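You operate a simulated robot arm through the tools that you are given. There is no shell and no other tool. Be economical: measure what you need, move in short steps, check, and stop when the job is done.

Carry out the task below with a simulated robot arm. There is one attempt and no reset: what you move stays moved.

JOB
Take the blue sensor box labelled "75" from the top of the big table and put it on the shelf under the long table. Then press the red stop button of the balancing machine three times. Then take the good tray and put it on the low shelf of the trolley. Then press the blue tester button three times. Then fetch the white sensor box from the top of the trolley and set it on the shelf under the small table. Then open the right drawer of the big table. Keep to this order.
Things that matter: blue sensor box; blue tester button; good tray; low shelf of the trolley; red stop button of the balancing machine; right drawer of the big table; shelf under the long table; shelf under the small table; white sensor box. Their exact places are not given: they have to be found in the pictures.

Only the result counts: the job must be done as asked and must still hold three seconds after the hand-in. Knocking over, shifting, dropping, spilling or breaking anything else fails it.

ROBOT AND FRAMES
A 6-joint arm with a two-finger parallel gripper on a trunk, on a base that drives. Base frame: it is fixed to the floor where the robot stands at the start and does not move with it; the origin is under the middle of the robot, x ahead of it, y to its left, z up. Lengths are in mm, angles in degrees, forces in N, time in s.
Its first joint turns from -166.0 to 166.0 degrees. Places, roughly: blue sensor box [1000, 250, 750]; blue tester button [-1000, 1400, 800]; good tray [-1000, 1250, 250]; low shelf of the trolley [-1400, -200, 200]; red stop button of the balancing machine [500, 0, 900]; right drawer of the big table [700, 300, 700]; shelf under the long table [900, 3000, 300]; shelf under the small table [-1200, 1200, 300]; white sensor box [-1000, -250, 750]. Payload 3.43 kg.
The TCP is the grasp point between the finger pads, 34 mm short of the fingertips. In the tool frame z runs along the fingers and y along their closing line. Largest opening 128 mm; finger width 24, thickness 12; the body of the gripper, 48 by 130 mm, starts 96 mm behind the TCP.
Orientation is that of the tool frame in the base frame, as a unit quaternion [w, x, y, z]. With the fingers straight down and closing along the base's y, the tool's x points along the base's -x, its y along +y and its z along -z.

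CONTROLS
- The arm moves only by the tool move_arm. Its argument "steps" is a list of rows, each a list of 7 numbers: the turn, a rotation vector about the tool's x, y, z in units of 180 degrees (1.0 is 180 degrees), then the shift along the tool's x, y, z in units of 200 mm (1.0 is 200 mm), then the opening, from 0 (shut) to 1 (fully open). In form: [[ax, ay, az, tx, ty, tz, claw], ...]. A call has 1 to 12 rows; each row is the pose to reach, as a shift and turn from the pose commanded when the call began, along the tool's axes at that moment. A call with a number of a shift or a turn outside -1 to 1 is refused whole. Rows are played at 5 a second. More than 50 mm and 8.6 degrees between two rows, or a gripper value outside its range, and nothing of the call is played. A pose out of reach is approached as far as the arm can. The call stops where the force on the tool passes 40 N (or 10 N more than at its start, if that is more) or the arm is blocked; 0.2 s more then pass. The fingers move at their own pace (about 153 mm/s each) and stop on an object; they squeeze with about 26 N. The grip force told is the motor's: it shows also when the fingers shut on nothing. Time passes only in rows, and 0.2 s behind the last, so rows that repeat a pose let the fingers close. The reply holds the time, the measured pose of the TCP, the force on the tool along the base axes, the opening and the grip force, in the units named above and with some noise, with the torque about the TCP (base axes, N m) and any sound that the robot's microphone picked up, and new pictures: "show" is both (left out), scene, wrist or none.
- Cameras (640 x 400 px; columns grow to the right, rows downward): "scene" is now at [94.1, 165.6, 1156.4]; the picture's right is [-0.98, -0.20, 0.00], its down [-0.19, 0.91, -0.36] and it looks along [0.07, -0.35, -0.93] (base axes); focal length 214 px, centre (320, 200). "wrist" rides on the gripper at [76, -11, -160] in the tool frame; the picture's right is [0.15, 0.99, 0.00], its down [-0.88, 0.13, -0.46] and it looks along [-0.45, 0.07, 0.89] (tool axes); focal length 234 px, centre (320, 200).
- drive_base(legs): drives the robot by 1 to 6 legs, each [ahead, left, turn to the left] in mm, mm and degrees, along the robot's own axes; the way and the turn of a leg run together, so that a leg with both is an arc; at most 1500 mm and 180 degrees a leg. The arm and the cameras ride along, it lands a little off, and it stops where it bumps. It gives what a move gives, and a new picture of the scene camera.
- pan_tilt(pan, tilt): turns the head with the scene camera to pan (to the left, within 143 degrees either way) and tilt (down, from -29 to 69), counted from straight ahead of the robot. It gives what a move gives, and a new picture of the scene camera.
- pixel_to_xyz(camera, pixels): for up to 12 pixels [column, row] of the newest picture of that camera ("zoom" is the newest enlarged one), the place [x, y, z] in the base frame of the surface seen there, good to about 3 mm. It takes no simulated time.
- close_up(camera, box): a new picture of the part [left, top, right, bottom] of that camera's present view, enlarged. It takes no simulated time.
- job_done(): hands the job in; it is judged then, once.

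Work in short steps. Measure before you move; look again where a grasp or a placing could have gone wrong, and mend it. You have 110 turns and 260 pictures in all, those below and enlarged ones among them. Open the gripper and draw the arm clear of the work before you hand the job in, unless the task says otherwise.

The tools are called after "Call:" as name(argument=value, ...) on one line, values as JSON. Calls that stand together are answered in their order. move_arm: Moves the arm, as the interface text tells. Its arguments: {"type":"object","properties":{"steps":{"type":"array"},"show":{"type":"string","enum":["both","scene","wrist","none"]}},"required":["steps"]} The other tools are called the same way: drive_base (legs) drives the base; pan_tilt (pan, tilt) turns the head that bears the scene camera; pixel_to_xyz (camera, pixels) gives the place of the surface under pixels of a picture; close_up (camera, box) takes an enlarged picture of a part of a camera's view; job_done () hands the job in.

At the start:

```text
time: 0.0
ee_pos: [785.8, 52.4, 1084.9]
tool_rot: [0.001, 0.0, 1.0, 0.0]
force: [0.0, 0.3, 0.0]
moment: [0.0, 0.01, -0.02]
width: 128.1
grasp_force: 0.1
robot x, y, heading: [-2.6, 3.0, 0.1]
head pan, tilt: [-78.2, 68.8]
```

scene: 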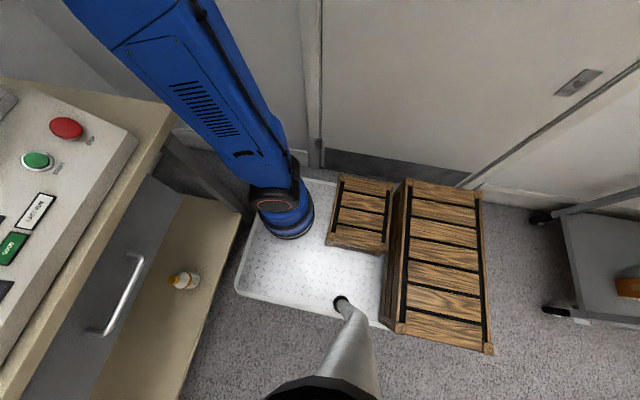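
wrist: 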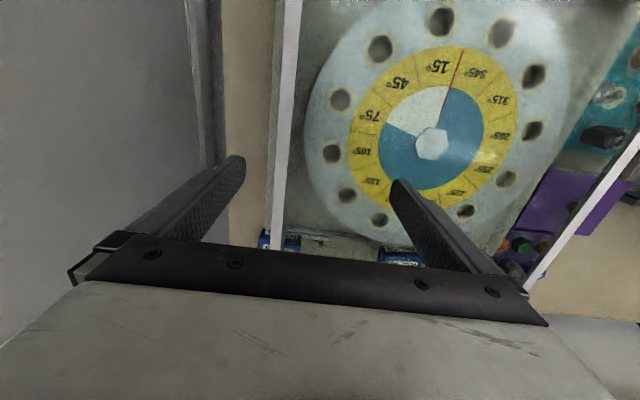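

I start by looking ahead at the big table: pan to the front with a moderate tilt.

Call:
pan_tilt(pan=0, tilt=35)

```text
time: 1.5
ee_pos: [784.9, 53.6, 1085.2]
tool_rot: [0.0, -0.001, 1.0, 0.0]
force: [-0.1, 0.7, 0.2]
moment: [0.0, 0.0, 0.0]
width: 127.9
grasp_force: 0.0
robot x, y, heading: [-2.4, -2.2, 0.1]
head pan, tilt: [0.0, 35.0]
```

scene: 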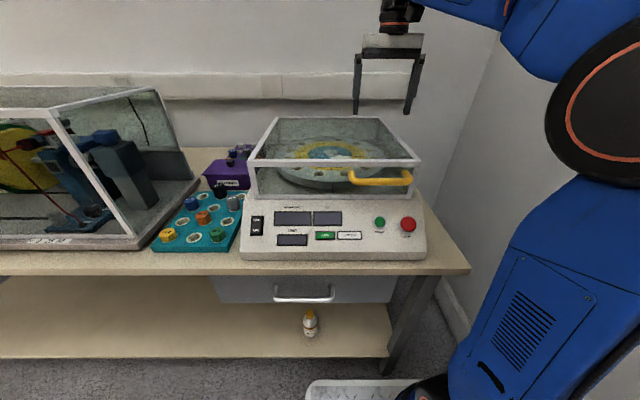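

The machine is ahead with its red button at (408,225) and a drawer beneath. I look around further to the left and elsewhere.

Call:
pan_tilt(pan=45, tilt=30)

Call:
pan_tilt(pan=100, tilt=25)

Call:
pan_tilt(pan=140, tilt=30)

Call:
pan_tilt(pan=-140, tilt=30)

```text
time: 2.6
ee_pos: [784.9, 52.3, 1085.5]
tool_rot: [0.0, 0.0, 1.0, 0.0]
force: [-0.8, 0.4, -0.5]
moment: [0.01, 0.0, 0.06]
width: 127.8
grasp_force: 0.1
robot x, y, heading: [-5.5, 5.3, 0.1]
head pan, tilt: [45.0, 30.0]
```

scene: 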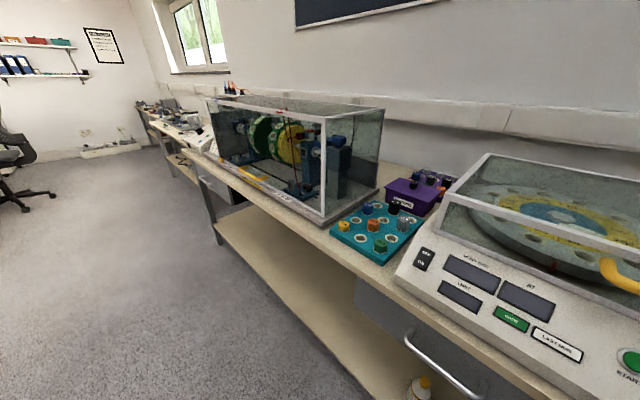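

```text
time: 3.9
ee_pos: [786.4, 52.9, 1085.8]
tool_rot: [0.0, 0.0, 1.0, 0.0]
force: [0.1, -0.2, 1.0]
moment: [-0.02, -0.01, -0.01]
width: 127.6
grasp_force: 0.1
robot x, y, heading: [-2.2, -2.7, 0.0]
head pan, tilt: [100.0, 25.0]
```

scene: 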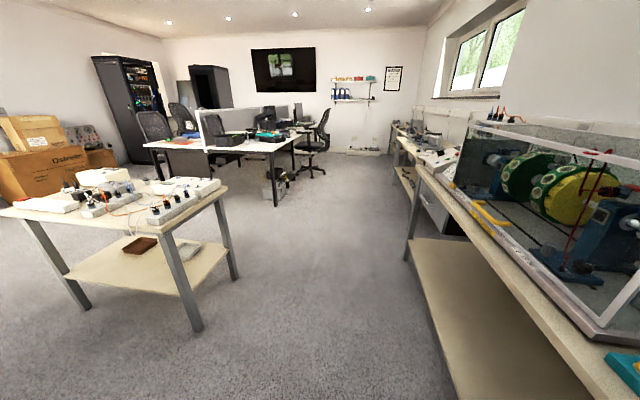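

```text
time: 4.9
ee_pos: [785.3, 54.2, 1085.9]
tool_rot: [0.001, 0.0, 1.0, 0.0]
force: [0.0, 0.4, 0.3]
moment: [0.0, -0.03, 0.01]
width: 128.1
grasp_force: 0.2
robot x, y, heading: [-2.6, 1.9, -0.3]
head pan, tilt: [140.0, 30.0]
```

scene: 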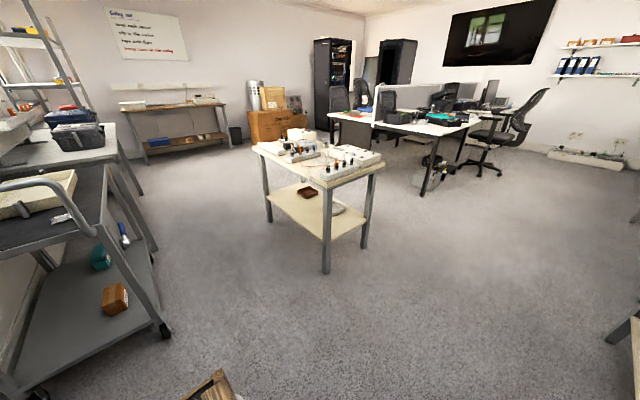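

```text
time: 8.8
ee_pos: [786.4, 53.1, 1084.4]
tool_rot: [0.001, 0.0, 1.0, 0.0]
force: [0.0, 0.3, -1.2]
moment: [0.03, -0.01, -0.01]
width: 128.1
grasp_force: 0.1
robot x, y, heading: [2.8, -0.5, 0.0]
head pan, tilt: [-140.0, 30.0]
```

scene: 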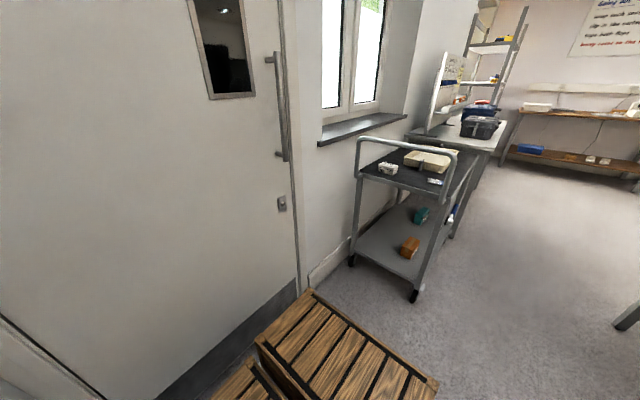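

Blue labelled items show in the wrist picture behind the machine at (275,242) and (400,258). I look at those closely.

Call:
close_up(camera="wrist", box=[240, 180, 560, 380])

Call:
pixel_to_xyz(camera="wrist", pixels=[[270, 242], [294, 243], [385, 255], [400, 258], [240, 215], [520, 245], [550, 200], [610, 100]])

Call:
pan_tilt(pan=12, tilt=35)

Call:
close_up(camera="scene", box=[200, 80, 440, 230])

```text
2.00 times, centred on (400, 280) of wrist
```

zoom: 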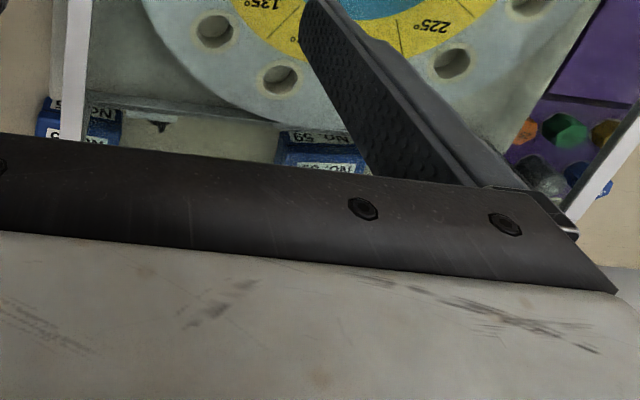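

```text
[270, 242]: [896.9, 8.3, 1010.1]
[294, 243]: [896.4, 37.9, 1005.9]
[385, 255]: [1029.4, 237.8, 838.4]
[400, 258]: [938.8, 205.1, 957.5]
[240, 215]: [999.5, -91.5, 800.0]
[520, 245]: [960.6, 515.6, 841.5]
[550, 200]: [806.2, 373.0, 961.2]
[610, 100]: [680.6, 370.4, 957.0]
```

```text
time: 11.2
ee_pos: [785.8, 53.6, 1084.3]
tool_rot: [0.001, -0.001, 1.0, 0.0]
force: [0.3, -0.1, 0.8]
moment: [0.01, 0.01, 0.02]
width: 128.1
grasp_force: 0.0
robot x, y, heading: [-1.5, 2.9, -0.3]
head pan, tilt: [12.0, 35.0]
```

scene: 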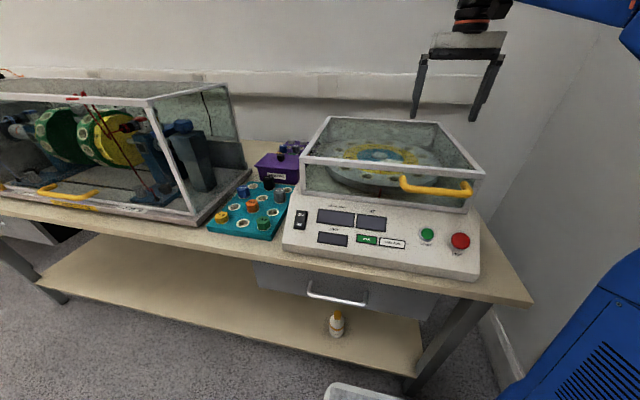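

```text
2.67 times, centred on (320, 155) of scene
```

zoom: 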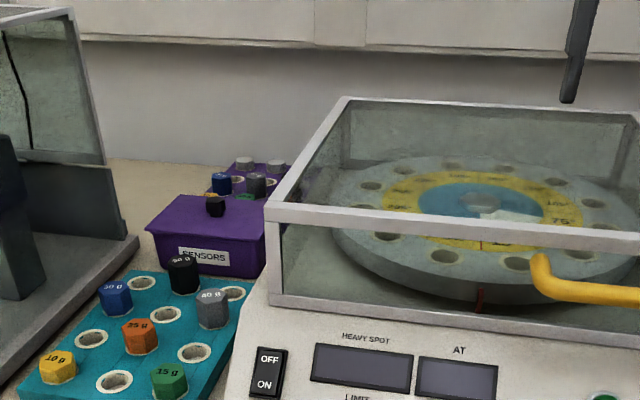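

The numbered blue boxes stand behind the machine. I raise the hand 40 mm and move it 150 mm ahead for a proper view.

Call:
move_arm(steps=[[0, 0, 0, 0, 0, -0.2, 1], [0, 0, 0, -0.2, 0, -0.2, 1], [0, 0, 0, -0.4, 0, -0.2, 1], [0, 0, 0, -0.6, 0, -0.2, 1], [0, 0, 0, -0.75, 0, -0.2, 1]], show="wrist")

```text
time: 12.4
ee_pos: [932.5, 50.6, 1117.8]
tool_rot: [0.004, 0.0, 1.0, 0.0]
force: [-0.7, 0.7, 1.0]
moment: [-0.01, -0.05, 0.01]
width: 127.9
grasp_force: 0.0
out of reach, approached as far as the arm can: row 5
robot x, y, heading: [2.0, -1.7, 0.0]
head pan, tilt: [12.0, 35.0]
```

wrist: 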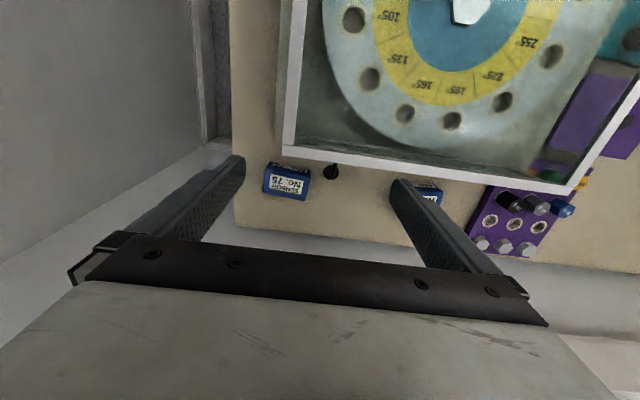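

Two blue boxes appear at (287,180) and (430,193); I enlarge to read the numbers.

Call:
close_up(camera="wrist", box=[230, 140, 470, 290])

Call:
pixel_to_xyz(camera="wrist", pixels=[[268, 166], [309, 173], [305, 196], [264, 191], [287, 180], [331, 172], [433, 193], [290, 148], [400, 165], [250, 210], [260, 240], [350, 225]])

```text
2.67 times, centred on (350, 215) of wrist
```

zoom: 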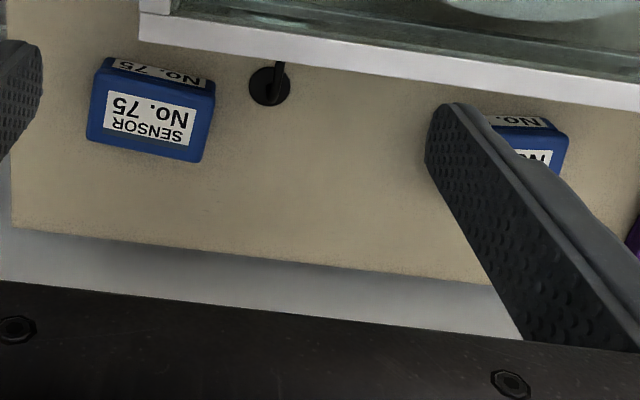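

```text
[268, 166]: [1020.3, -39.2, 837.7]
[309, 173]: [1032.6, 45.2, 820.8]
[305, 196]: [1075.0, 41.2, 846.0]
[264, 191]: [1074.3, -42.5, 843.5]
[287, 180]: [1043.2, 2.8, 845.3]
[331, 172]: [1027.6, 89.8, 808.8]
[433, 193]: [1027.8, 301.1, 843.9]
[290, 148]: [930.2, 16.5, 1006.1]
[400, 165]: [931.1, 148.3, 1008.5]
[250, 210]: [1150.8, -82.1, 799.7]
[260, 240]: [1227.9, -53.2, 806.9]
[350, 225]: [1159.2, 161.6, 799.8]
```

Box "75" is centred near (1047, 2), top z 845, table 800. It's out of reach from here, so I check the clearance in front of the base.

Call:
pan_tilt(pan=0, tilt=69)

Call:
pixel_to_xyz(camera="scene", pixels=[[100, 100], [200, 150], [320, 60], [320, 120], [320, 180], [320, 250], [320, 320], [320, 380], [450, 200], [550, 200], [450, 330], [200, 330]])

```text
time: 13.4
ee_pos: [932.2, 51.1, 1115.0]
tool_rot: [0.004, 0.0, 1.0, 0.0]
force: [-0.1, 0.0, 0.4]
moment: [0.02, 0.01, 0.01]
width: 128.1
grasp_force: 0.1
robot x, y, heading: [-2.1, -2.8, 0.0]
head pan, tilt: [0.0, 68.8]
```

scene: 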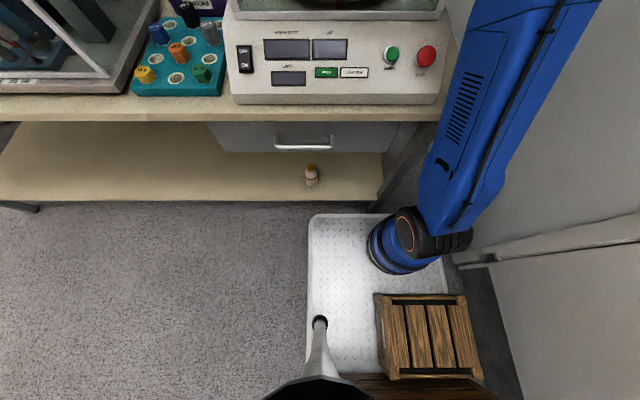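

```text
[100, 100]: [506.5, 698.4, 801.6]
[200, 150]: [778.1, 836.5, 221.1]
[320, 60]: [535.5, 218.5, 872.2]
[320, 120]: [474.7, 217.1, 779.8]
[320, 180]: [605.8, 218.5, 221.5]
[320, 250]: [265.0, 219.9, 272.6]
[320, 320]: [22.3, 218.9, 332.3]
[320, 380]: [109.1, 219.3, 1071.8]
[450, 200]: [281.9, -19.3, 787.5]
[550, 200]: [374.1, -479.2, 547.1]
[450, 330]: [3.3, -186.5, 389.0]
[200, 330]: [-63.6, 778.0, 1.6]
```

I check the base's outline, the arm's foot and the crates.

Call:
pixel_to_xyz(camera="scene", pixels=[[325, 217], [400, 216], [375, 250], [395, 270], [312, 330], [385, 296], [465, 296], [440, 275], [400, 370], [380, 390], [480, 395], [395, 200]])

Call:
pan_tilt(pan=-110, tilt=65)

Call:
pixel_to_xyz(camera="scene", pixels=[[100, 100], [200, 150], [320, 60], [320, 120], [320, 180], [320, 250], [320, 320], [400, 150], [450, 200], [550, 200], [450, 330], [200, 330]])

```text
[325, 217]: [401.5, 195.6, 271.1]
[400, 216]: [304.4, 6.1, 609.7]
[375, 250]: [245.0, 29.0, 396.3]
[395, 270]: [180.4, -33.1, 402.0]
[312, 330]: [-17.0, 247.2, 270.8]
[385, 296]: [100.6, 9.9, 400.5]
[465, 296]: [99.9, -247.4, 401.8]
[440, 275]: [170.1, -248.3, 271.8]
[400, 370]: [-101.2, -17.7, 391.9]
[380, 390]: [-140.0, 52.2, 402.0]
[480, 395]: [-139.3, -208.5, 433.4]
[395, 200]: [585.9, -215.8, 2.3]
```

```text
time: 15.2
ee_pos: [931.3, 51.1, 1115.9]
tool_rot: [0.003, 0.0, 1.0, 0.0]
force: [0.0, 0.0, -0.2]
moment: [0.02, 0.01, 0.0]
width: 128.0
grasp_force: 0.1
robot x, y, heading: [1.2, -0.5, 0.0]
head pan, tilt: [-110.0, 65.0]
```

scene: 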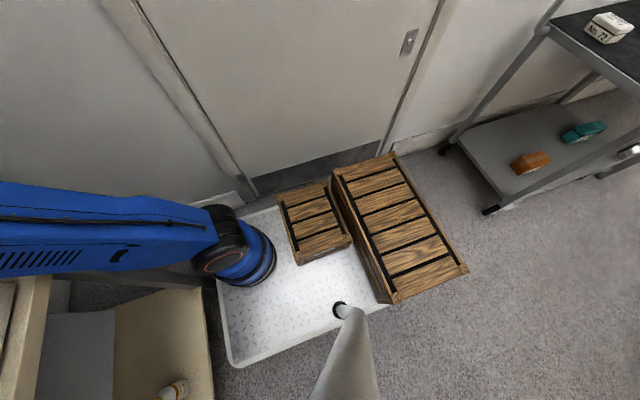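

```text
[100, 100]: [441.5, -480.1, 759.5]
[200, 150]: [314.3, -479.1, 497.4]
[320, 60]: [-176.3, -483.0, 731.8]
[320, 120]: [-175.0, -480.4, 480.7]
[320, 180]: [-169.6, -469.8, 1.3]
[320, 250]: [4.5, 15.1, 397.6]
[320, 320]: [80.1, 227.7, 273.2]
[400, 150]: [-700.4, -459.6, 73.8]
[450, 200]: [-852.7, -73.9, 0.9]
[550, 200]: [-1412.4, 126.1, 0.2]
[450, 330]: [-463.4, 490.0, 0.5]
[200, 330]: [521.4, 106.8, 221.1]
```

The base front (x≈405, z 270) nearly touches the table shelf, so first I test the arm's reach: down 50 mm over the lid, then ahead toward x 1047, y 2.

Call:
move_arm(steps=[[0, 0, 0, 0, -0.12, 0.1, 0.86], [0, 0, 0, 0, -0.24, 0.25, 0.86], [0, 0, 0, -0.15, -0.245, 0.25, 0.86], [0, 0, 0, -0.3, -0.245, 0.25, 0.86], [0, 0, 0, -0.45, -0.245, 0.25, 0.86], [0, 0, 0, -0.57, -0.245, 0.25, 0.86]], show="wrist")

```text
time: 16.6
ee_pos: [1022.0, -1.8, 1073.9]
tool_rot: [0.013, 0.001, 1.0, 0.002]
force: [0.3, 0.2, 0.0]
moment: [-0.03, -0.04, -0.02]
width: 110.0
grasp_force: 0.1
out of reach, approached as far as the arm can: row 6
robot x, y, heading: [0.3, -1.1, 0.1]
head pan, tilt: [-110.0, 65.0]
```

wrist: 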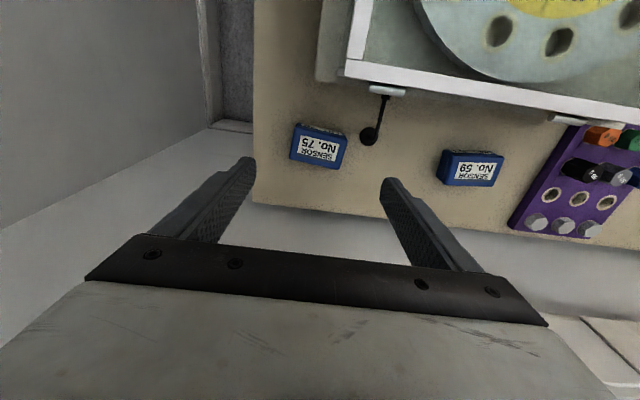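

The arm does reach over; the reach axis is near x≈230. I re-measure the box and the lid's rear edge to judge camera clearance.

Call:
pixel_to_xyz(camera="wrist", pixels=[[297, 124], [347, 133], [340, 168], [291, 157], [318, 147], [360, 70], [380, 80], [385, 90], [405, 92], [368, 136], [385, 110], [330, 70]])

Call:
close_up(camera="wrist", box=[260, 50, 500, 200])

```text
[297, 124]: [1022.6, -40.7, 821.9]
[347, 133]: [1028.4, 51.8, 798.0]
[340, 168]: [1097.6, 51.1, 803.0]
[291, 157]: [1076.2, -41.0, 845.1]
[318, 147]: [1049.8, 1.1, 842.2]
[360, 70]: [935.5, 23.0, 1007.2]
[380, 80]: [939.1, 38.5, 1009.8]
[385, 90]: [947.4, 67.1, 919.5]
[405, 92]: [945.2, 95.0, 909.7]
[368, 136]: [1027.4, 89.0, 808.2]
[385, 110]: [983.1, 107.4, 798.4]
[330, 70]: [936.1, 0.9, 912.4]
```

```text
2.67 times, centred on (380, 125) of wrist
```

zoom: 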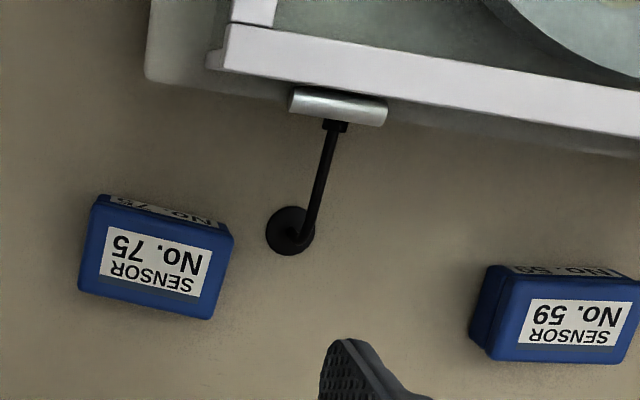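

Lid rear is at x≈940, the box centre (1049, 1). I descend to about z 1000 and check position before lining up.

Call:
move_arm(steps=[[0, 0, 0, 0, 0, 0.2, 0.86], [0, 0, 0, 0, 0, 0.4, 0.86]], show="none")

```text
time: 17.2
ee_pos: [1037.5, 7.4, 975.6]
tool_rot: [0.0, -0.001, 1.0, 0.0]
force: [0.4, 0.3, 0.0]
moment: [0.01, -0.03, 0.05]
width: 110.0
grasp_force: 0.0
robot x, y, heading: [-1.3, 2.5, 0.1]
head pan, tilt: [-110.0, 65.0]
```

Position is (1037, 7, 976). I shift to x≈1055, y≈2 and lower to about z 900, looking again.

Call:
move_arm(steps=[[0, 0, 0, -0.09, -0.025, 0, 0.86], [0, 0, 0, -0.09, -0.025, 0.2, 0.86], [0, 0, 0, -0.09, -0.025, 0.38, 0.86], [0, 0, 0, -0.09, -0.025, 0.38, 0.86]], show="wrist")

```text
time: 18.2
ee_pos: [1053.1, -4.6, 896.8]
tool_rot: [0.0, -0.001, 1.0, -0.001]
force: [0.0, -0.4, 0.6]
moment: [-0.05, 0.01, -0.01]
width: 110.2
grasp_force: 0.2
robot x, y, heading: [-4.2, -1.4, 0.1]
head pan, tilt: [-110.0, 65.0]
```

wrist: 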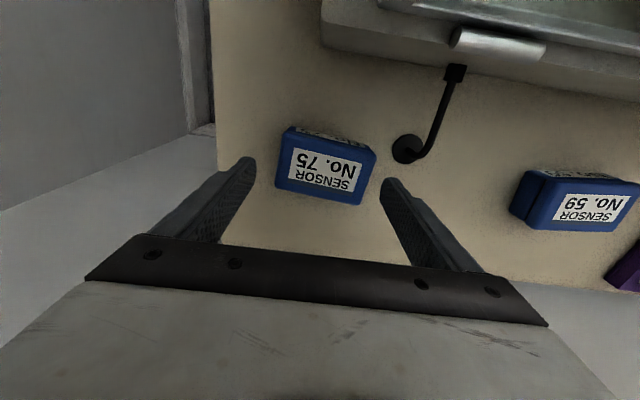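

Box centre at about (323,170) lies on the tool line, roughly 4 mm to +y. I shift, go down to z≈841, and close.

Call:
move_arm(steps=[[0, 0, 0, 0, 0.018, 0.12, 0.86], [0, 0, 0, 0, 0.018, 0.22, 0.86], [0, 0, 0, 0, 0.018, 0.275, 0.86], [0, 0, 0, 0, 0.018, 0.275, 0.86], [0, 0, 0, 0, 0.018, 0.275, 0.5], [0, 0, 0, 0, 0.018, 0.275, 0.5], [0, 0, 0, 0, 0.018, 0.275, 0.5]], show="wrist")

```text
time: 19.8
ee_pos: [1055.0, 0.3, 842.2]
tool_rot: [0.001, 0.001, 1.0, 0.0]
force: [-0.6, -0.2, 0.2]
moment: [-0.02, 0.0, 0.01]
width: 93.8
grasp_force: 26.1
robot x, y, heading: [2.3, -2.6, -0.1]
head pan, tilt: [-110.0, 65.0]
```

wrist: 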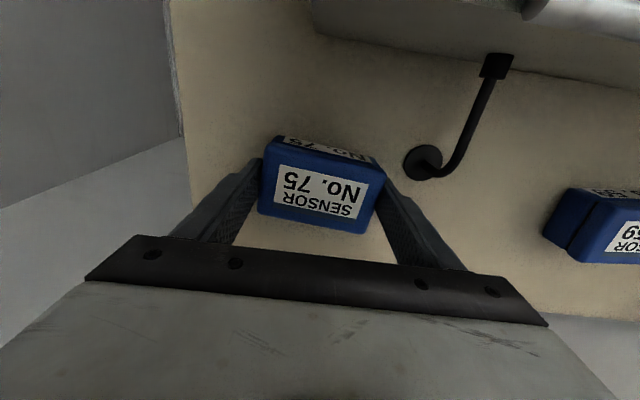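

Gripped at 94 mm. I lift straight up, then up and slightly back, above the lid.

Call:
move_arm(steps=[[0, 0, 0, 0, 0, -0.2, 0.5], [0, 0, 0, 0, 0, -0.4, 0.5], [0, 0, 0, 0, 0, -0.6, 0.5], [0, 0, 0, 0, 0, -0.75, 0.5], [0, 0, 0, 0.1, 0, -0.95, 0.5], [0, 0, 0, 0.2, 0, -1, 0.5]], show="wrist")

Call:
move_arm(steps=[[0, 0, 0, 0.1, 0, -0.2, 0.5], [0, 0, 0, 0.25, 0, -0.38, 0.5], [0, 0, 0, 0.45, 0, -0.38, 0.5], [0, 0, 0, 0.65, 0, -0.38, 0.5], [0, 0, 0, 0.85, 0, -0.38, 0.5], [0, 0, 0, 1, 0, -0.38, 0.5]], show="wrist")

```text
time: 21.2
ee_pos: [1013.4, 0.9, 1042.2]
tool_rot: [0.0, 0.0, 1.0, 0.0]
force: [0.5, -0.6, -2.9]
moment: [-0.02, 0.05, -0.01]
width: 93.5
grasp_force: 26.4
robot x, y, heading: [0.3, 0.0, -0.2]
head pan, tilt: [-110.0, 65.0]
```

wrist: 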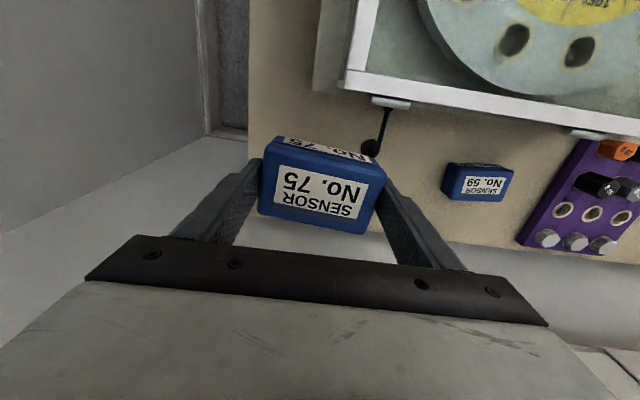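

```text
time: 22.6
ee_pos: [813.3, 1.2, 1116.6]
tool_rot: [0.0, 0.0, 1.0, -0.001]
force: [1.4, 0.6, -2.3]
moment: [0.0, 0.06, 0.01]
width: 93.4
grasp_force: 26.0
out of reach, approached as far as the arm can: row 2
robot x, y, heading: [4.0, -0.8, 0.0]
head pan, tilt: [-110.0, 65.0]
```

wrist: 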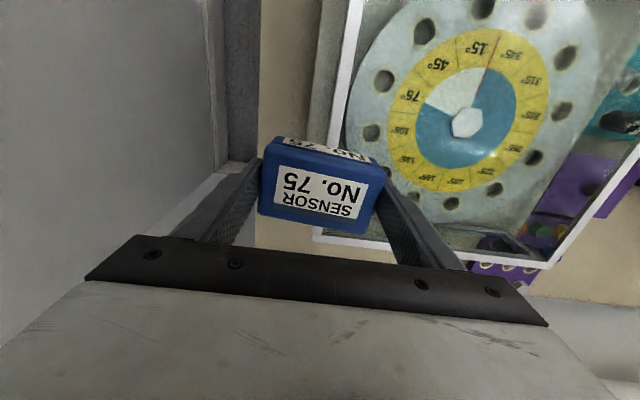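

Lifted clear. Before driving I survey the corridor and the long table.

Call:
pan_tilt(pan=105, tilt=25)

Call:
pixel_to_xyz(camera="scene", pixels=[[250, 185], [240, 280], [170, 225], [225, 330], [380, 240], [390, 180], [460, 205], [590, 125], [400, 165], [440, 180], [10, 210], [300, 300]])

Call:
close_up(camera="scene", box=[330, 90, 490, 190])

```text
time: 25.7
ee_pos: [813.3, 0.3, 1117.2]
tool_rot: [0.001, 0.0, 1.0, 0.0]
force: [0.1, -0.2, -1.2]
moment: [0.04, -0.03, -0.01]
width: 93.4
grasp_force: 25.5
robot x, y, heading: [-2.2, 2.0, -0.0]
head pan, tilt: [105.0, 25.0]
```

scene: 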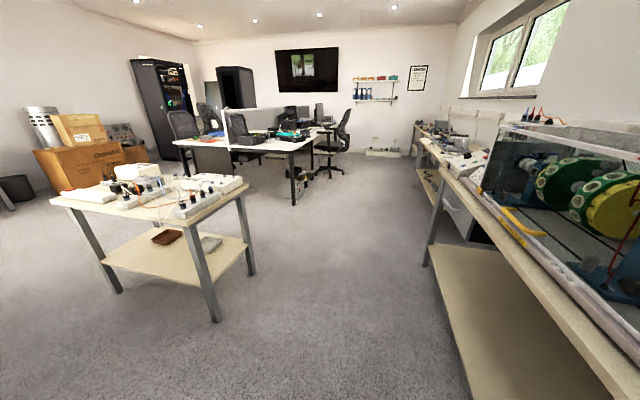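

```text
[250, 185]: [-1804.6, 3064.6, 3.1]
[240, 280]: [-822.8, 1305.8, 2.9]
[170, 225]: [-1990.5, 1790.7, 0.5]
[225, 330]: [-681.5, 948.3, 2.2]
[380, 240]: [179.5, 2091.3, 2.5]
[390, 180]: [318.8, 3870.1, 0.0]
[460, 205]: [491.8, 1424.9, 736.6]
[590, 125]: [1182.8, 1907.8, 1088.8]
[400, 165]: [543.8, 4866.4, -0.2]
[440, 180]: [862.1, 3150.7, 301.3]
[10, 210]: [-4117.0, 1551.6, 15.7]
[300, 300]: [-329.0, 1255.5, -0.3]
```

```text
4.00 times, centred on (410, 140) of scene
```

zoom: 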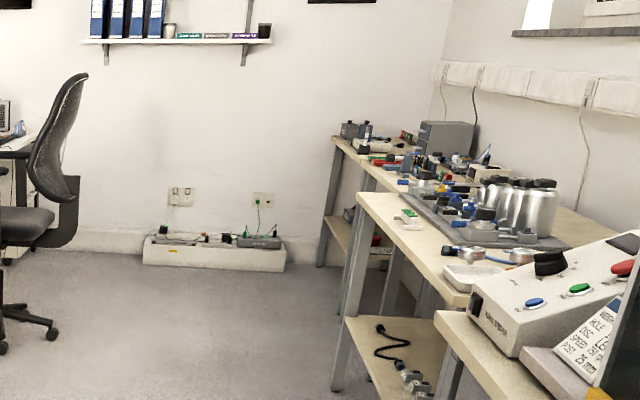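

The corridor between small table (x<−680) and benches (x>475) is free. I back off, turn left, and drive along the corridor.

Call:
drive_base(legs=[[-330, 150, 0], [0, 0, 90], [1400, -150, 0]])

Call:
pan_tilt(pan=-50, tilt=30)

```text
time: 38.7
ee_pos: [-281.4, 2382.7, 1118.6]
tool_rot: [0.0, 0.723, -0.691, 0.0]
force: [0.2, -0.4, -2.5]
moment: [0.0, 0.04, -0.02]
width: 92.8
grasp_force: 25.7
robot x, y, heading: [-247.1, 1564.3, 92.7]
head pan, tilt: [105.0, 25.0]
```

scene: 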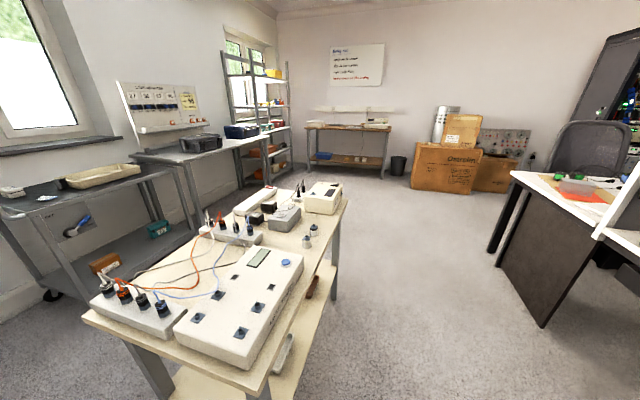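

```text
time: 41.1
ee_pos: [-281.4, 2383.6, 1118.4]
tool_rot: [0.0, 0.723, -0.691, 0.0]
force: [0.3, -0.5, -2.3]
moment: [0.0, -0.04, -0.02]
width: 92.5
grasp_force: 26.5
robot x, y, heading: [-246.0, 1567.7, 92.6]
head pan, tilt: [-50.0, 30.0]
```

scene: 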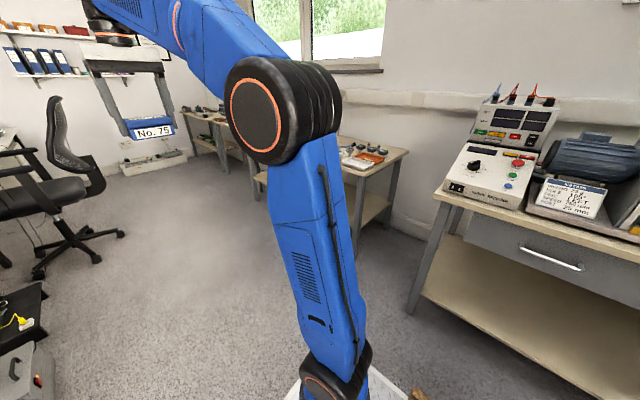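

The second bench (370,170) with the shelf at z≈300 should be the long table. I measure its extent and the chair.

Call:
pixel_to_xyz(camera="scene", pixels=[[405, 152], [375, 172], [358, 255], [388, 225], [375, 205], [255, 180], [262, 200], [120, 234], [40, 275], [60, 190], [405, 312], [240, 250]])

Call:
close_up(camera="scene", box=[200, 90, 440, 240])

```text
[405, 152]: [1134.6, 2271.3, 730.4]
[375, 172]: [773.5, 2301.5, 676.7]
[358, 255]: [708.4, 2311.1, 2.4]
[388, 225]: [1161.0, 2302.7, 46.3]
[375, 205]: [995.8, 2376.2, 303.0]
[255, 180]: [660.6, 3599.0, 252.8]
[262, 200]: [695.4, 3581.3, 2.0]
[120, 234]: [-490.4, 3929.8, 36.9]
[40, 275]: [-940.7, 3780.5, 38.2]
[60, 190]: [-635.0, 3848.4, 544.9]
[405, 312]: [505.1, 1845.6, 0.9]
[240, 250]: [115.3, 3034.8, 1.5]
```

```text
2.67 times, centred on (320, 165) of scene
```

zoom: 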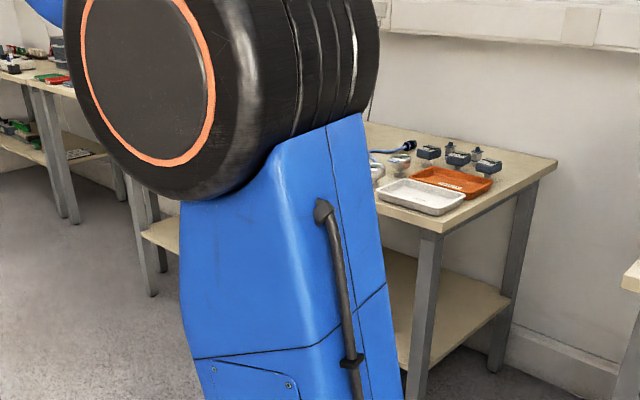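

Long table spans y≈2290–3590 with front at x≈690, shelf z 303. I drive up, turn to face it, and look underneath.

Call:
drive_base(legs=[[1100, 0, 0], [0, 0, -92.7]])

Call:
pan_tilt(pan=0, tilt=40)

```text
time: 50.8
ee_pos: [522.2, 2580.4, 1117.8]
tool_rot: [0.0, 0.05, 0.999, -0.001]
force: [0.1, -0.6, -1.3]
moment: [-0.02, 0.0, -0.02]
width: 92.2
grasp_force: 26.4
robot x, y, heading: [-284.5, 2663.8, -5.7]
head pan, tilt: [-50.0, 30.0]
```

scene: 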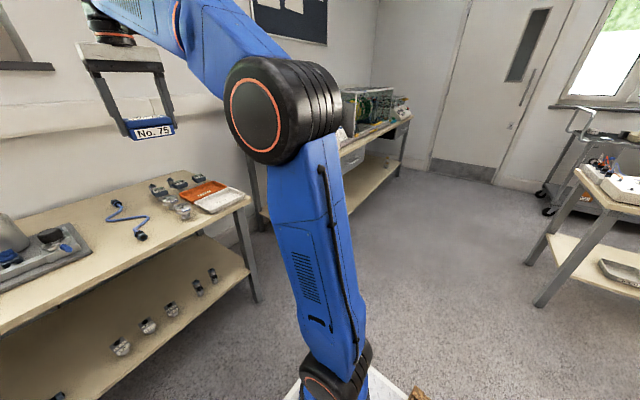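

```text
time: 52.0
ee_pos: [521.8, 2580.6, 1118.6]
tool_rot: [0.001, 0.05, 0.999, 0.0]
force: [0.3, -0.4, -1.6]
moment: [-0.03, 0.0, -0.01]
width: 91.9
grasp_force: 25.6
robot x, y, heading: [-288.4, 2662.6, -6.0]
head pan, tilt: [0.0, 40.0]
```

scene: 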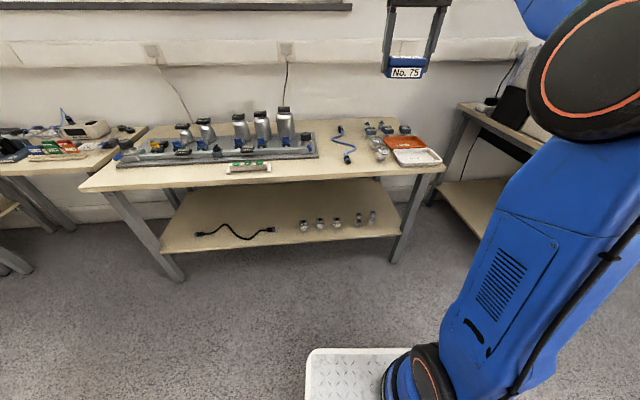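

Shelf: cable from (197,234) to (275,230), items from (303,226) to (375,218). I measure the shelf and free areas.

Call:
pixel_to_xyz(camera="scene", pixels=[[165, 245], [200, 235], [235, 225], [274, 229], [303, 226], [320, 224], [395, 232], [250, 243], [250, 180], [300, 185], [280, 210], [340, 205]])

Call:
close_up(camera="scene", box=[140, 130, 460, 330])

```text
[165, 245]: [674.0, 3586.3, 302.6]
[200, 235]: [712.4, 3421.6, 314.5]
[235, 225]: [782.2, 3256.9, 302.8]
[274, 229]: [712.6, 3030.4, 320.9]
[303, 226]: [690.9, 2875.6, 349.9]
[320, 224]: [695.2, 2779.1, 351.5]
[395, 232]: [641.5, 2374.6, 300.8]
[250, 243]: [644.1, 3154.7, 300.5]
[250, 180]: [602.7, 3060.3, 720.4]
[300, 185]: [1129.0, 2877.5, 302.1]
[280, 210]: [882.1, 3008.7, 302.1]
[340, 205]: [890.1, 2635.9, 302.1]
```

```text
2.00 times, centred on (300, 230) of scene
```

zoom: 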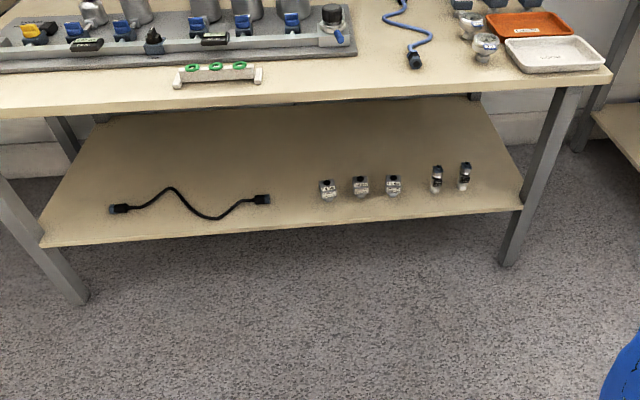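

Free spot: around x≈800–850, y≈2950, behind the small items. I straighten the heading and sidestep so the arm lines up with y≈2950, staying back from the table.

Call:
drive_base(legs=[[0, 0, 6], [-20, 285, 0]])

```text
time: 54.5
ee_pos: [505.3, 2948.5, 1118.2]
tool_rot: [0.002, -0.003, 1.0, -0.001]
force: [0.5, 0.1, -1.6]
moment: [0.0, -0.01, 0.01]
width: 91.9
grasp_force: 25.7
robot x, y, heading: [-308.9, 2942.3, 0.4]
head pan, tilt: [0.0, 40.0]
```

scene: 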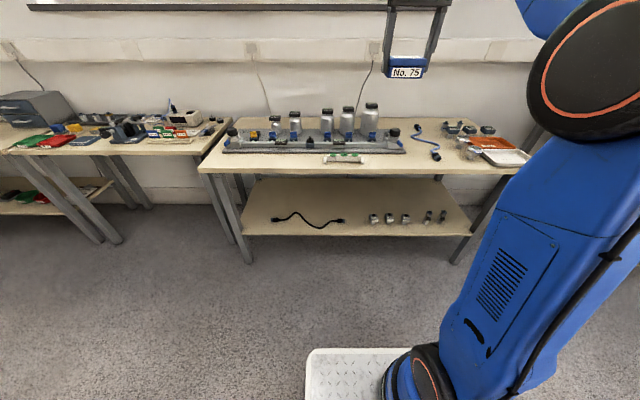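

Now I tilt the tool 40° forward while lowering 200 mm, well in front of the table.

Call:
move_arm(steps=[[0, -0.045, 0, 0, 0, 0.2, 0.5], [0, -0.09, 0, 0, 0, 0.4, 0.5], [0, -0.135, 0, 0, 0, 0.6, 0.5], [0, -0.18, 0, 0, 0, 0.8, 0.5], [0, -0.222, 0, 0, 0, 1, 0.5]], show="none")

Call:
move_arm(steps=[[0, 0, 0, 0.16, 0, 0.19, 0.5], [0, 0, 0, 0.32, 0, 0.38, 0.5], [0, 0, 0, 0.48, 0, 0.57, 0.5], [0, 0, 0, 0.64, 0, 0.76, 0.5], [0, 0, 0, 0.8, 0, 0.95, 0.5]], show="scene")

```text
time: 55.7
ee_pos: [502.1, 2949.0, 917.1]
tool_rot: [0.342, -0.004, 0.94, 0.002]
force: [0.7, -0.9, -1.6]
moment: [0.02, 0.03, 0.01]
width: 91.9
grasp_force: 25.5
robot x, y, heading: [-306.5, 2944.4, 0.2]
head pan, tilt: [0.0, 40.0]
```

```text
time: 56.9
ee_pos: [501.2, 2951.5, 667.3]
tool_rot: [0.343, -0.004, 0.939, 0.002]
force: [-0.4, 0.1, -1.5]
moment: [0.01, 0.03, 0.01]
width: 92.0
grasp_force: 26.2
robot x, y, heading: [-310.0, 2942.3, 0.3]
head pan, tilt: [0.0, 40.0]
```

scene: 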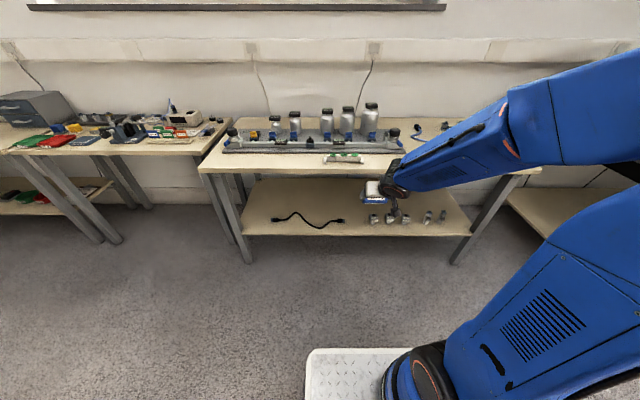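

Continue down to about z 425, still in front of the table, and view both.

Call:
move_arm(steps=[[0, 0, 0, 0.16, 0, 0.19, 0.5], [0, 0, 0, 0.32, 0, 0.38, 0.5], [0, 0, 0, 0.48, 0, 0.57, 0.5], [0, 0, 0, 0.64, 0, 0.76, 0.5], [0, 0, 0, 0.77, 0, 0.92, 0.5], [0, 0, 0, 0.77, 0, 0.92, 0.5]], show="both")

```text
time: 58.3
ee_pos: [510.3, 2942.3, 440.4]
tool_rot: [0.339, -0.012, 0.94, -0.015]
force: [0.2, 0.7, -1.7]
moment: [0.0, 0.03, -0.01]
width: 91.7
grasp_force: 26.0
out of reach, approached as far as the arm can: row 4, 5, 6
robot x, y, heading: [-310.7, 2943.2, 0.4]
head pan, tilt: [0.0, 40.0]
```

scene: 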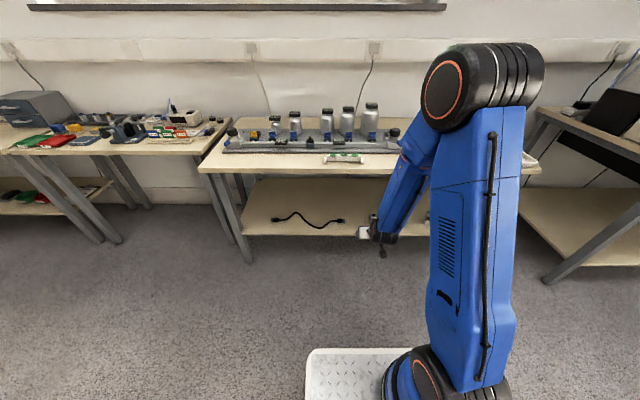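
wrist: 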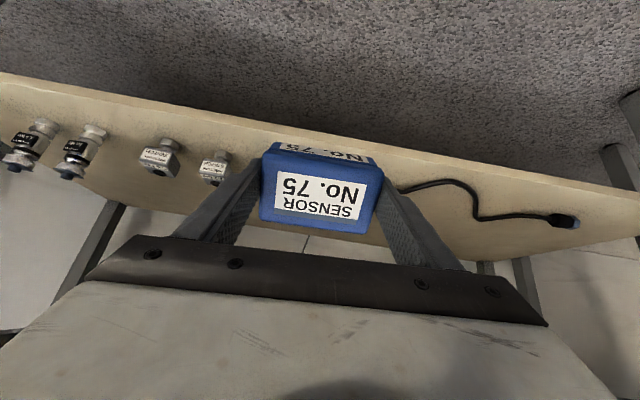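

Too folded at this distance: I need the robot further back with the arm more extended. I look behind before backing up.

Call:
pan_tilt(pan=140, tilt=45)

Call:
pan_tilt(pan=-135, tilt=45)

```text
time: 60.5
ee_pos: [511.0, 2942.6, 441.5]
tool_rot: [0.339, -0.01, 0.941, -0.016]
force: [-0.5, 0.5, -1.7]
moment: [-0.01, 0.03, -0.01]
width: 92.0
grasp_force: 26.2
robot x, y, heading: [-311.4, 2936.5, 0.6]
head pan, tilt: [140.0, 45.0]
```

scene: 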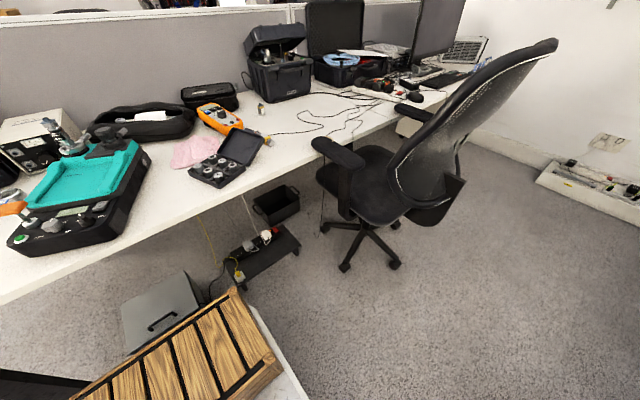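

```text
time: 64.3
ee_pos: [511.2, 2943.4, 440.9]
tool_rot: [0.338, -0.011, 0.941, -0.015]
force: [0.1, -0.2, -1.2]
moment: [0.03, 0.01, 0.01]
width: 91.8
grasp_force: 26.7
robot x, y, heading: [-312.8, 2938.4, 0.6]
head pan, tilt: [-135.0, 45.0]
```

scene: 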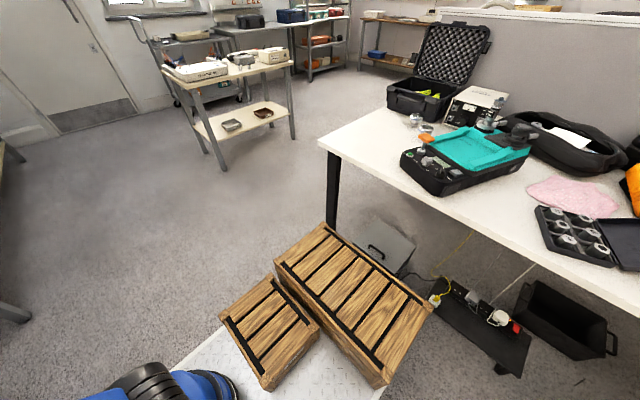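

A desk is close behind. I measure the rear clearances.

Call:
pixel_to_xyz(camera="scene", pixels=[[322, 145], [335, 225], [430, 200], [350, 228], [413, 240], [490, 370], [325, 225], [430, 305], [385, 380], [600, 280], [520, 335], [275, 265]])

```text
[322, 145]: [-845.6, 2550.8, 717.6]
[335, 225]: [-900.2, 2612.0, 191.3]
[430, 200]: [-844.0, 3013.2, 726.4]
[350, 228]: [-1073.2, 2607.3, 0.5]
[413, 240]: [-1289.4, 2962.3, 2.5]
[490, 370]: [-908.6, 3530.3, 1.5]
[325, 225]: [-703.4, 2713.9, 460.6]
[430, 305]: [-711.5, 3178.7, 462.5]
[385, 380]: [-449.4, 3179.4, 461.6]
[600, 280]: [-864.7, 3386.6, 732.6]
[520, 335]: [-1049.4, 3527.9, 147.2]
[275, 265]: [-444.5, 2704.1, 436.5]
```

Backing up is limited to ~100 mm, but extension by the arm alone suffices: I move forward 160 mm (to x≈660) with a little more tilt and check.

Call:
move_arm(steps=[[0, 0, 0, -0.153, 0, 0.129, 0.5], [0, -0.025, 0, -0.306, 0, 0.258, 0.5], [0, -0.05, 0, -0.459, 0, 0.387, 0.5], [0, -0.05, 0, -0.612, 0, 0.516, 0.5], [0, -0.05, 0, -0.612, 0, 0.516, 0.5]], show="wrist")

Call:
pan_tilt(pan=5, tilt=40)

```text
time: 65.5
ee_pos: [668.6, 2959.0, 444.4]
tool_rot: [0.413, 0.003, 0.911, -0.011]
force: [-0.3, -0.8, -1.4]
moment: [0.0, 0.05, -0.04]
width: 91.2
grasp_force: 25.5
out of reach, approached as far as the arm can: row 1, 2, 3, 4, 5
robot x, y, heading: [-312.6, 2940.9, 0.6]
head pan, tilt: [-135.0, 45.0]
```

wrist: 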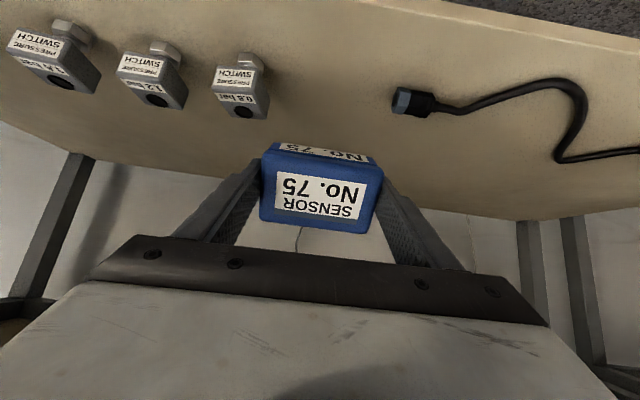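

```text
time: 67.7
ee_pos: [668.7, 2959.8, 445.1]
tool_rot: [0.413, 0.003, 0.911, -0.011]
force: [0.6, 0.7, -1.2]
moment: [-0.02, 0.03, -0.03]
width: 91.7
grasp_force: 26.1
robot x, y, heading: [-310.7, 2941.4, 0.6]
head pan, tilt: [5.0, 40.0]
```

scene: 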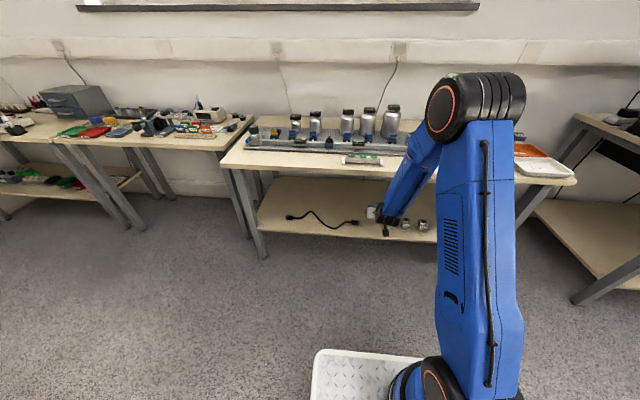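

The arm still reports a small reach limit. I measure forearm points against the table edge.

Call:
pixel_to_xyz(camera="scene", pixels=[[430, 135], [415, 160], [400, 185], [390, 200], [384, 220], [440, 110], [470, 160], [370, 212], [410, 178], [350, 168], [350, 175]])

```text
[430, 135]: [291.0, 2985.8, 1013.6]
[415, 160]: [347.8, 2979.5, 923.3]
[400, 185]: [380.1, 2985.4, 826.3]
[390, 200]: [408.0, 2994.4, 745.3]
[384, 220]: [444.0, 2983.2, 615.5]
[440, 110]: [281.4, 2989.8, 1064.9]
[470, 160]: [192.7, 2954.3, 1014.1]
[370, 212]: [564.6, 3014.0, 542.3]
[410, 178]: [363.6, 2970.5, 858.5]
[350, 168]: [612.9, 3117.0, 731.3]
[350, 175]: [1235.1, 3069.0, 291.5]
```

Backing the robot 80 mm flattens the forearm. First I measure the small items' rear extents in the wrist view.

Call:
pixel_to_xyz(camera="wrist", pixels=[[240, 118], [262, 110], [235, 60], [165, 105], [75, 85], [405, 90], [400, 112], [245, 135], [350, 110], [300, 240]])

Call:
drive_base(legs=[[-80, 0, 0]])

```text
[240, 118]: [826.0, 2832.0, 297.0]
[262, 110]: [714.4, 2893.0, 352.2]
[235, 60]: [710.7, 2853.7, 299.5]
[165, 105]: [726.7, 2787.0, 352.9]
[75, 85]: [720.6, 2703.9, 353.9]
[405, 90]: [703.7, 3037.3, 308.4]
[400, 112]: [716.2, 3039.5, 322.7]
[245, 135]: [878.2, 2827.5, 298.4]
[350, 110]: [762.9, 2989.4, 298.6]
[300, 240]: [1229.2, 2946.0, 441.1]
```

```text
time: 68.8
ee_pos: [588.4, 2956.9, 445.0]
tool_rot: [0.414, 0.002, 0.91, -0.01]
force: [-0.1, -0.2, -1.4]
moment: [-0.02, 0.02, -0.01]
width: 91.3
grasp_force: 25.8
robot x, y, heading: [-388.8, 2942.7, 0.2]
head pan, tilt: [5.0, 40.0]
```

scene: 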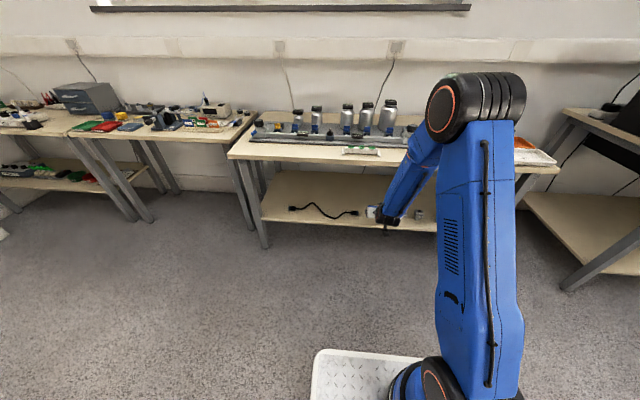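

Gap between switch (y 2893) and cable (y 3037), switches' rear at x≈730. I move in 190 mm to x≈780, y≈2963 at this height.

Call:
move_arm(steps=[[0, 0, 0, -0.125, 0.03, 0.143, 0.5], [0, 0, 0, -0.25, 0.03, 0.286, 0.5], [0, 0, 0, -0.374, 0.03, 0.43, 0.5], [0, 0, 0, -0.5, 0.03, 0.573, 0.5], [0, 0, 0, -0.623, 0.03, 0.716, 0.5], [0, 0, 0, -0.623, 0.03, 0.716, 0.5]], show="both")

```text
time: 70.2
ee_pos: [777.5, 2959.8, 444.6]
tool_rot: [0.412, 0.002, 0.911, -0.01]
force: [0.0, -0.2, -1.4]
moment: [0.0, 0.01, 0.02]
width: 91.4
grasp_force: 25.3
robot x, y, heading: [-388.4, 2940.7, 0.1]
head pan, tilt: [5.0, 40.0]
```

scene: 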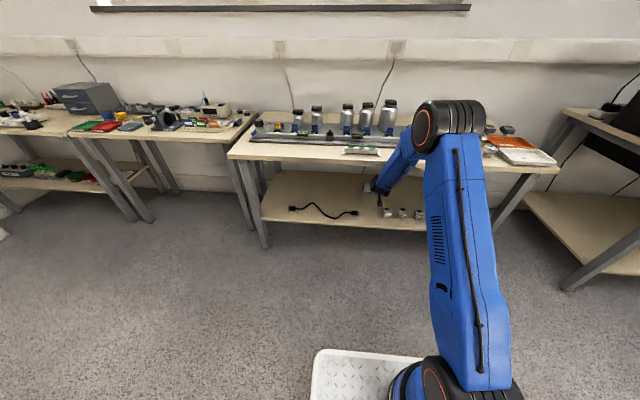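
wrist: 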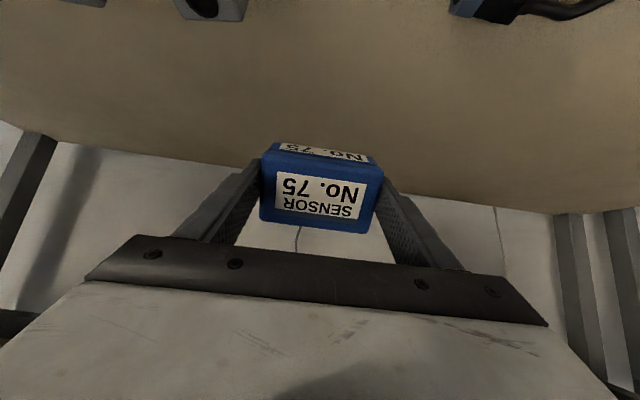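

Inside. I lower ~80 mm while easing the tilt back to about 40°.

Call:
move_arm(steps=[[0, 0, 0, 0.113, 0, 0.1, 0.5], [0, 0.025, 0, 0.22, 0, 0.19, 0.5], [0, 0.05, 0, 0.3, 0, 0.264, 0.5], [0, 0.05, 0, 0.3, 0, 0.264, 0.5]], show="none")

Call:
move_arm(steps=[[0, 0, 0, 0.01, 0, 0.012, 0.5], [0, 0, 0, 0.02, 0, 0.023, 0.5], [0, 0, 0, 0.03, 0, 0.034, 0.5]], show="wrist")

```text
time: 71.2
ee_pos: [778.8, 2957.4, 364.9]
tool_rot: [0.34, 0.003, 0.94, -0.009]
force: [-0.3, 0.0, -1.1]
moment: [0.02, 0.01, -0.01]
width: 91.5
grasp_force: 26.1
robot x, y, heading: [-386.5, 2943.5, 0.4]
head pan, tilt: [5.0, 40.0]
```

```text
time: 72.0
ee_pos: [777.7, 2959.4, 354.9]
tool_rot: [0.34, 0.004, 0.94, -0.011]
force: [0.9, 0.0, -1.9]
moment: [0.06, 0.06, -0.02]
width: 91.3
grasp_force: 26.4
robot x, y, heading: [-392.6, 2940.2, 0.1]
head pan, tilt: [5.0, 40.0]
```

wrist: 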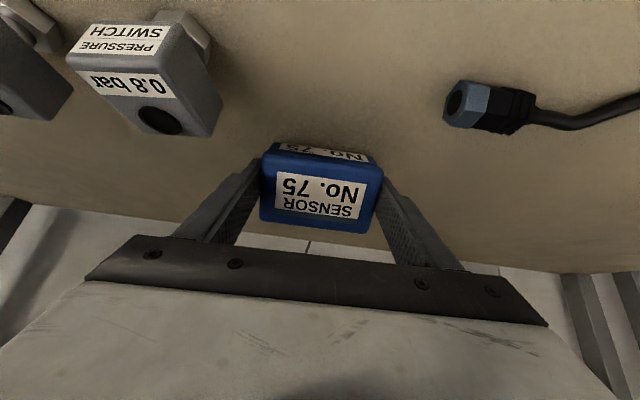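

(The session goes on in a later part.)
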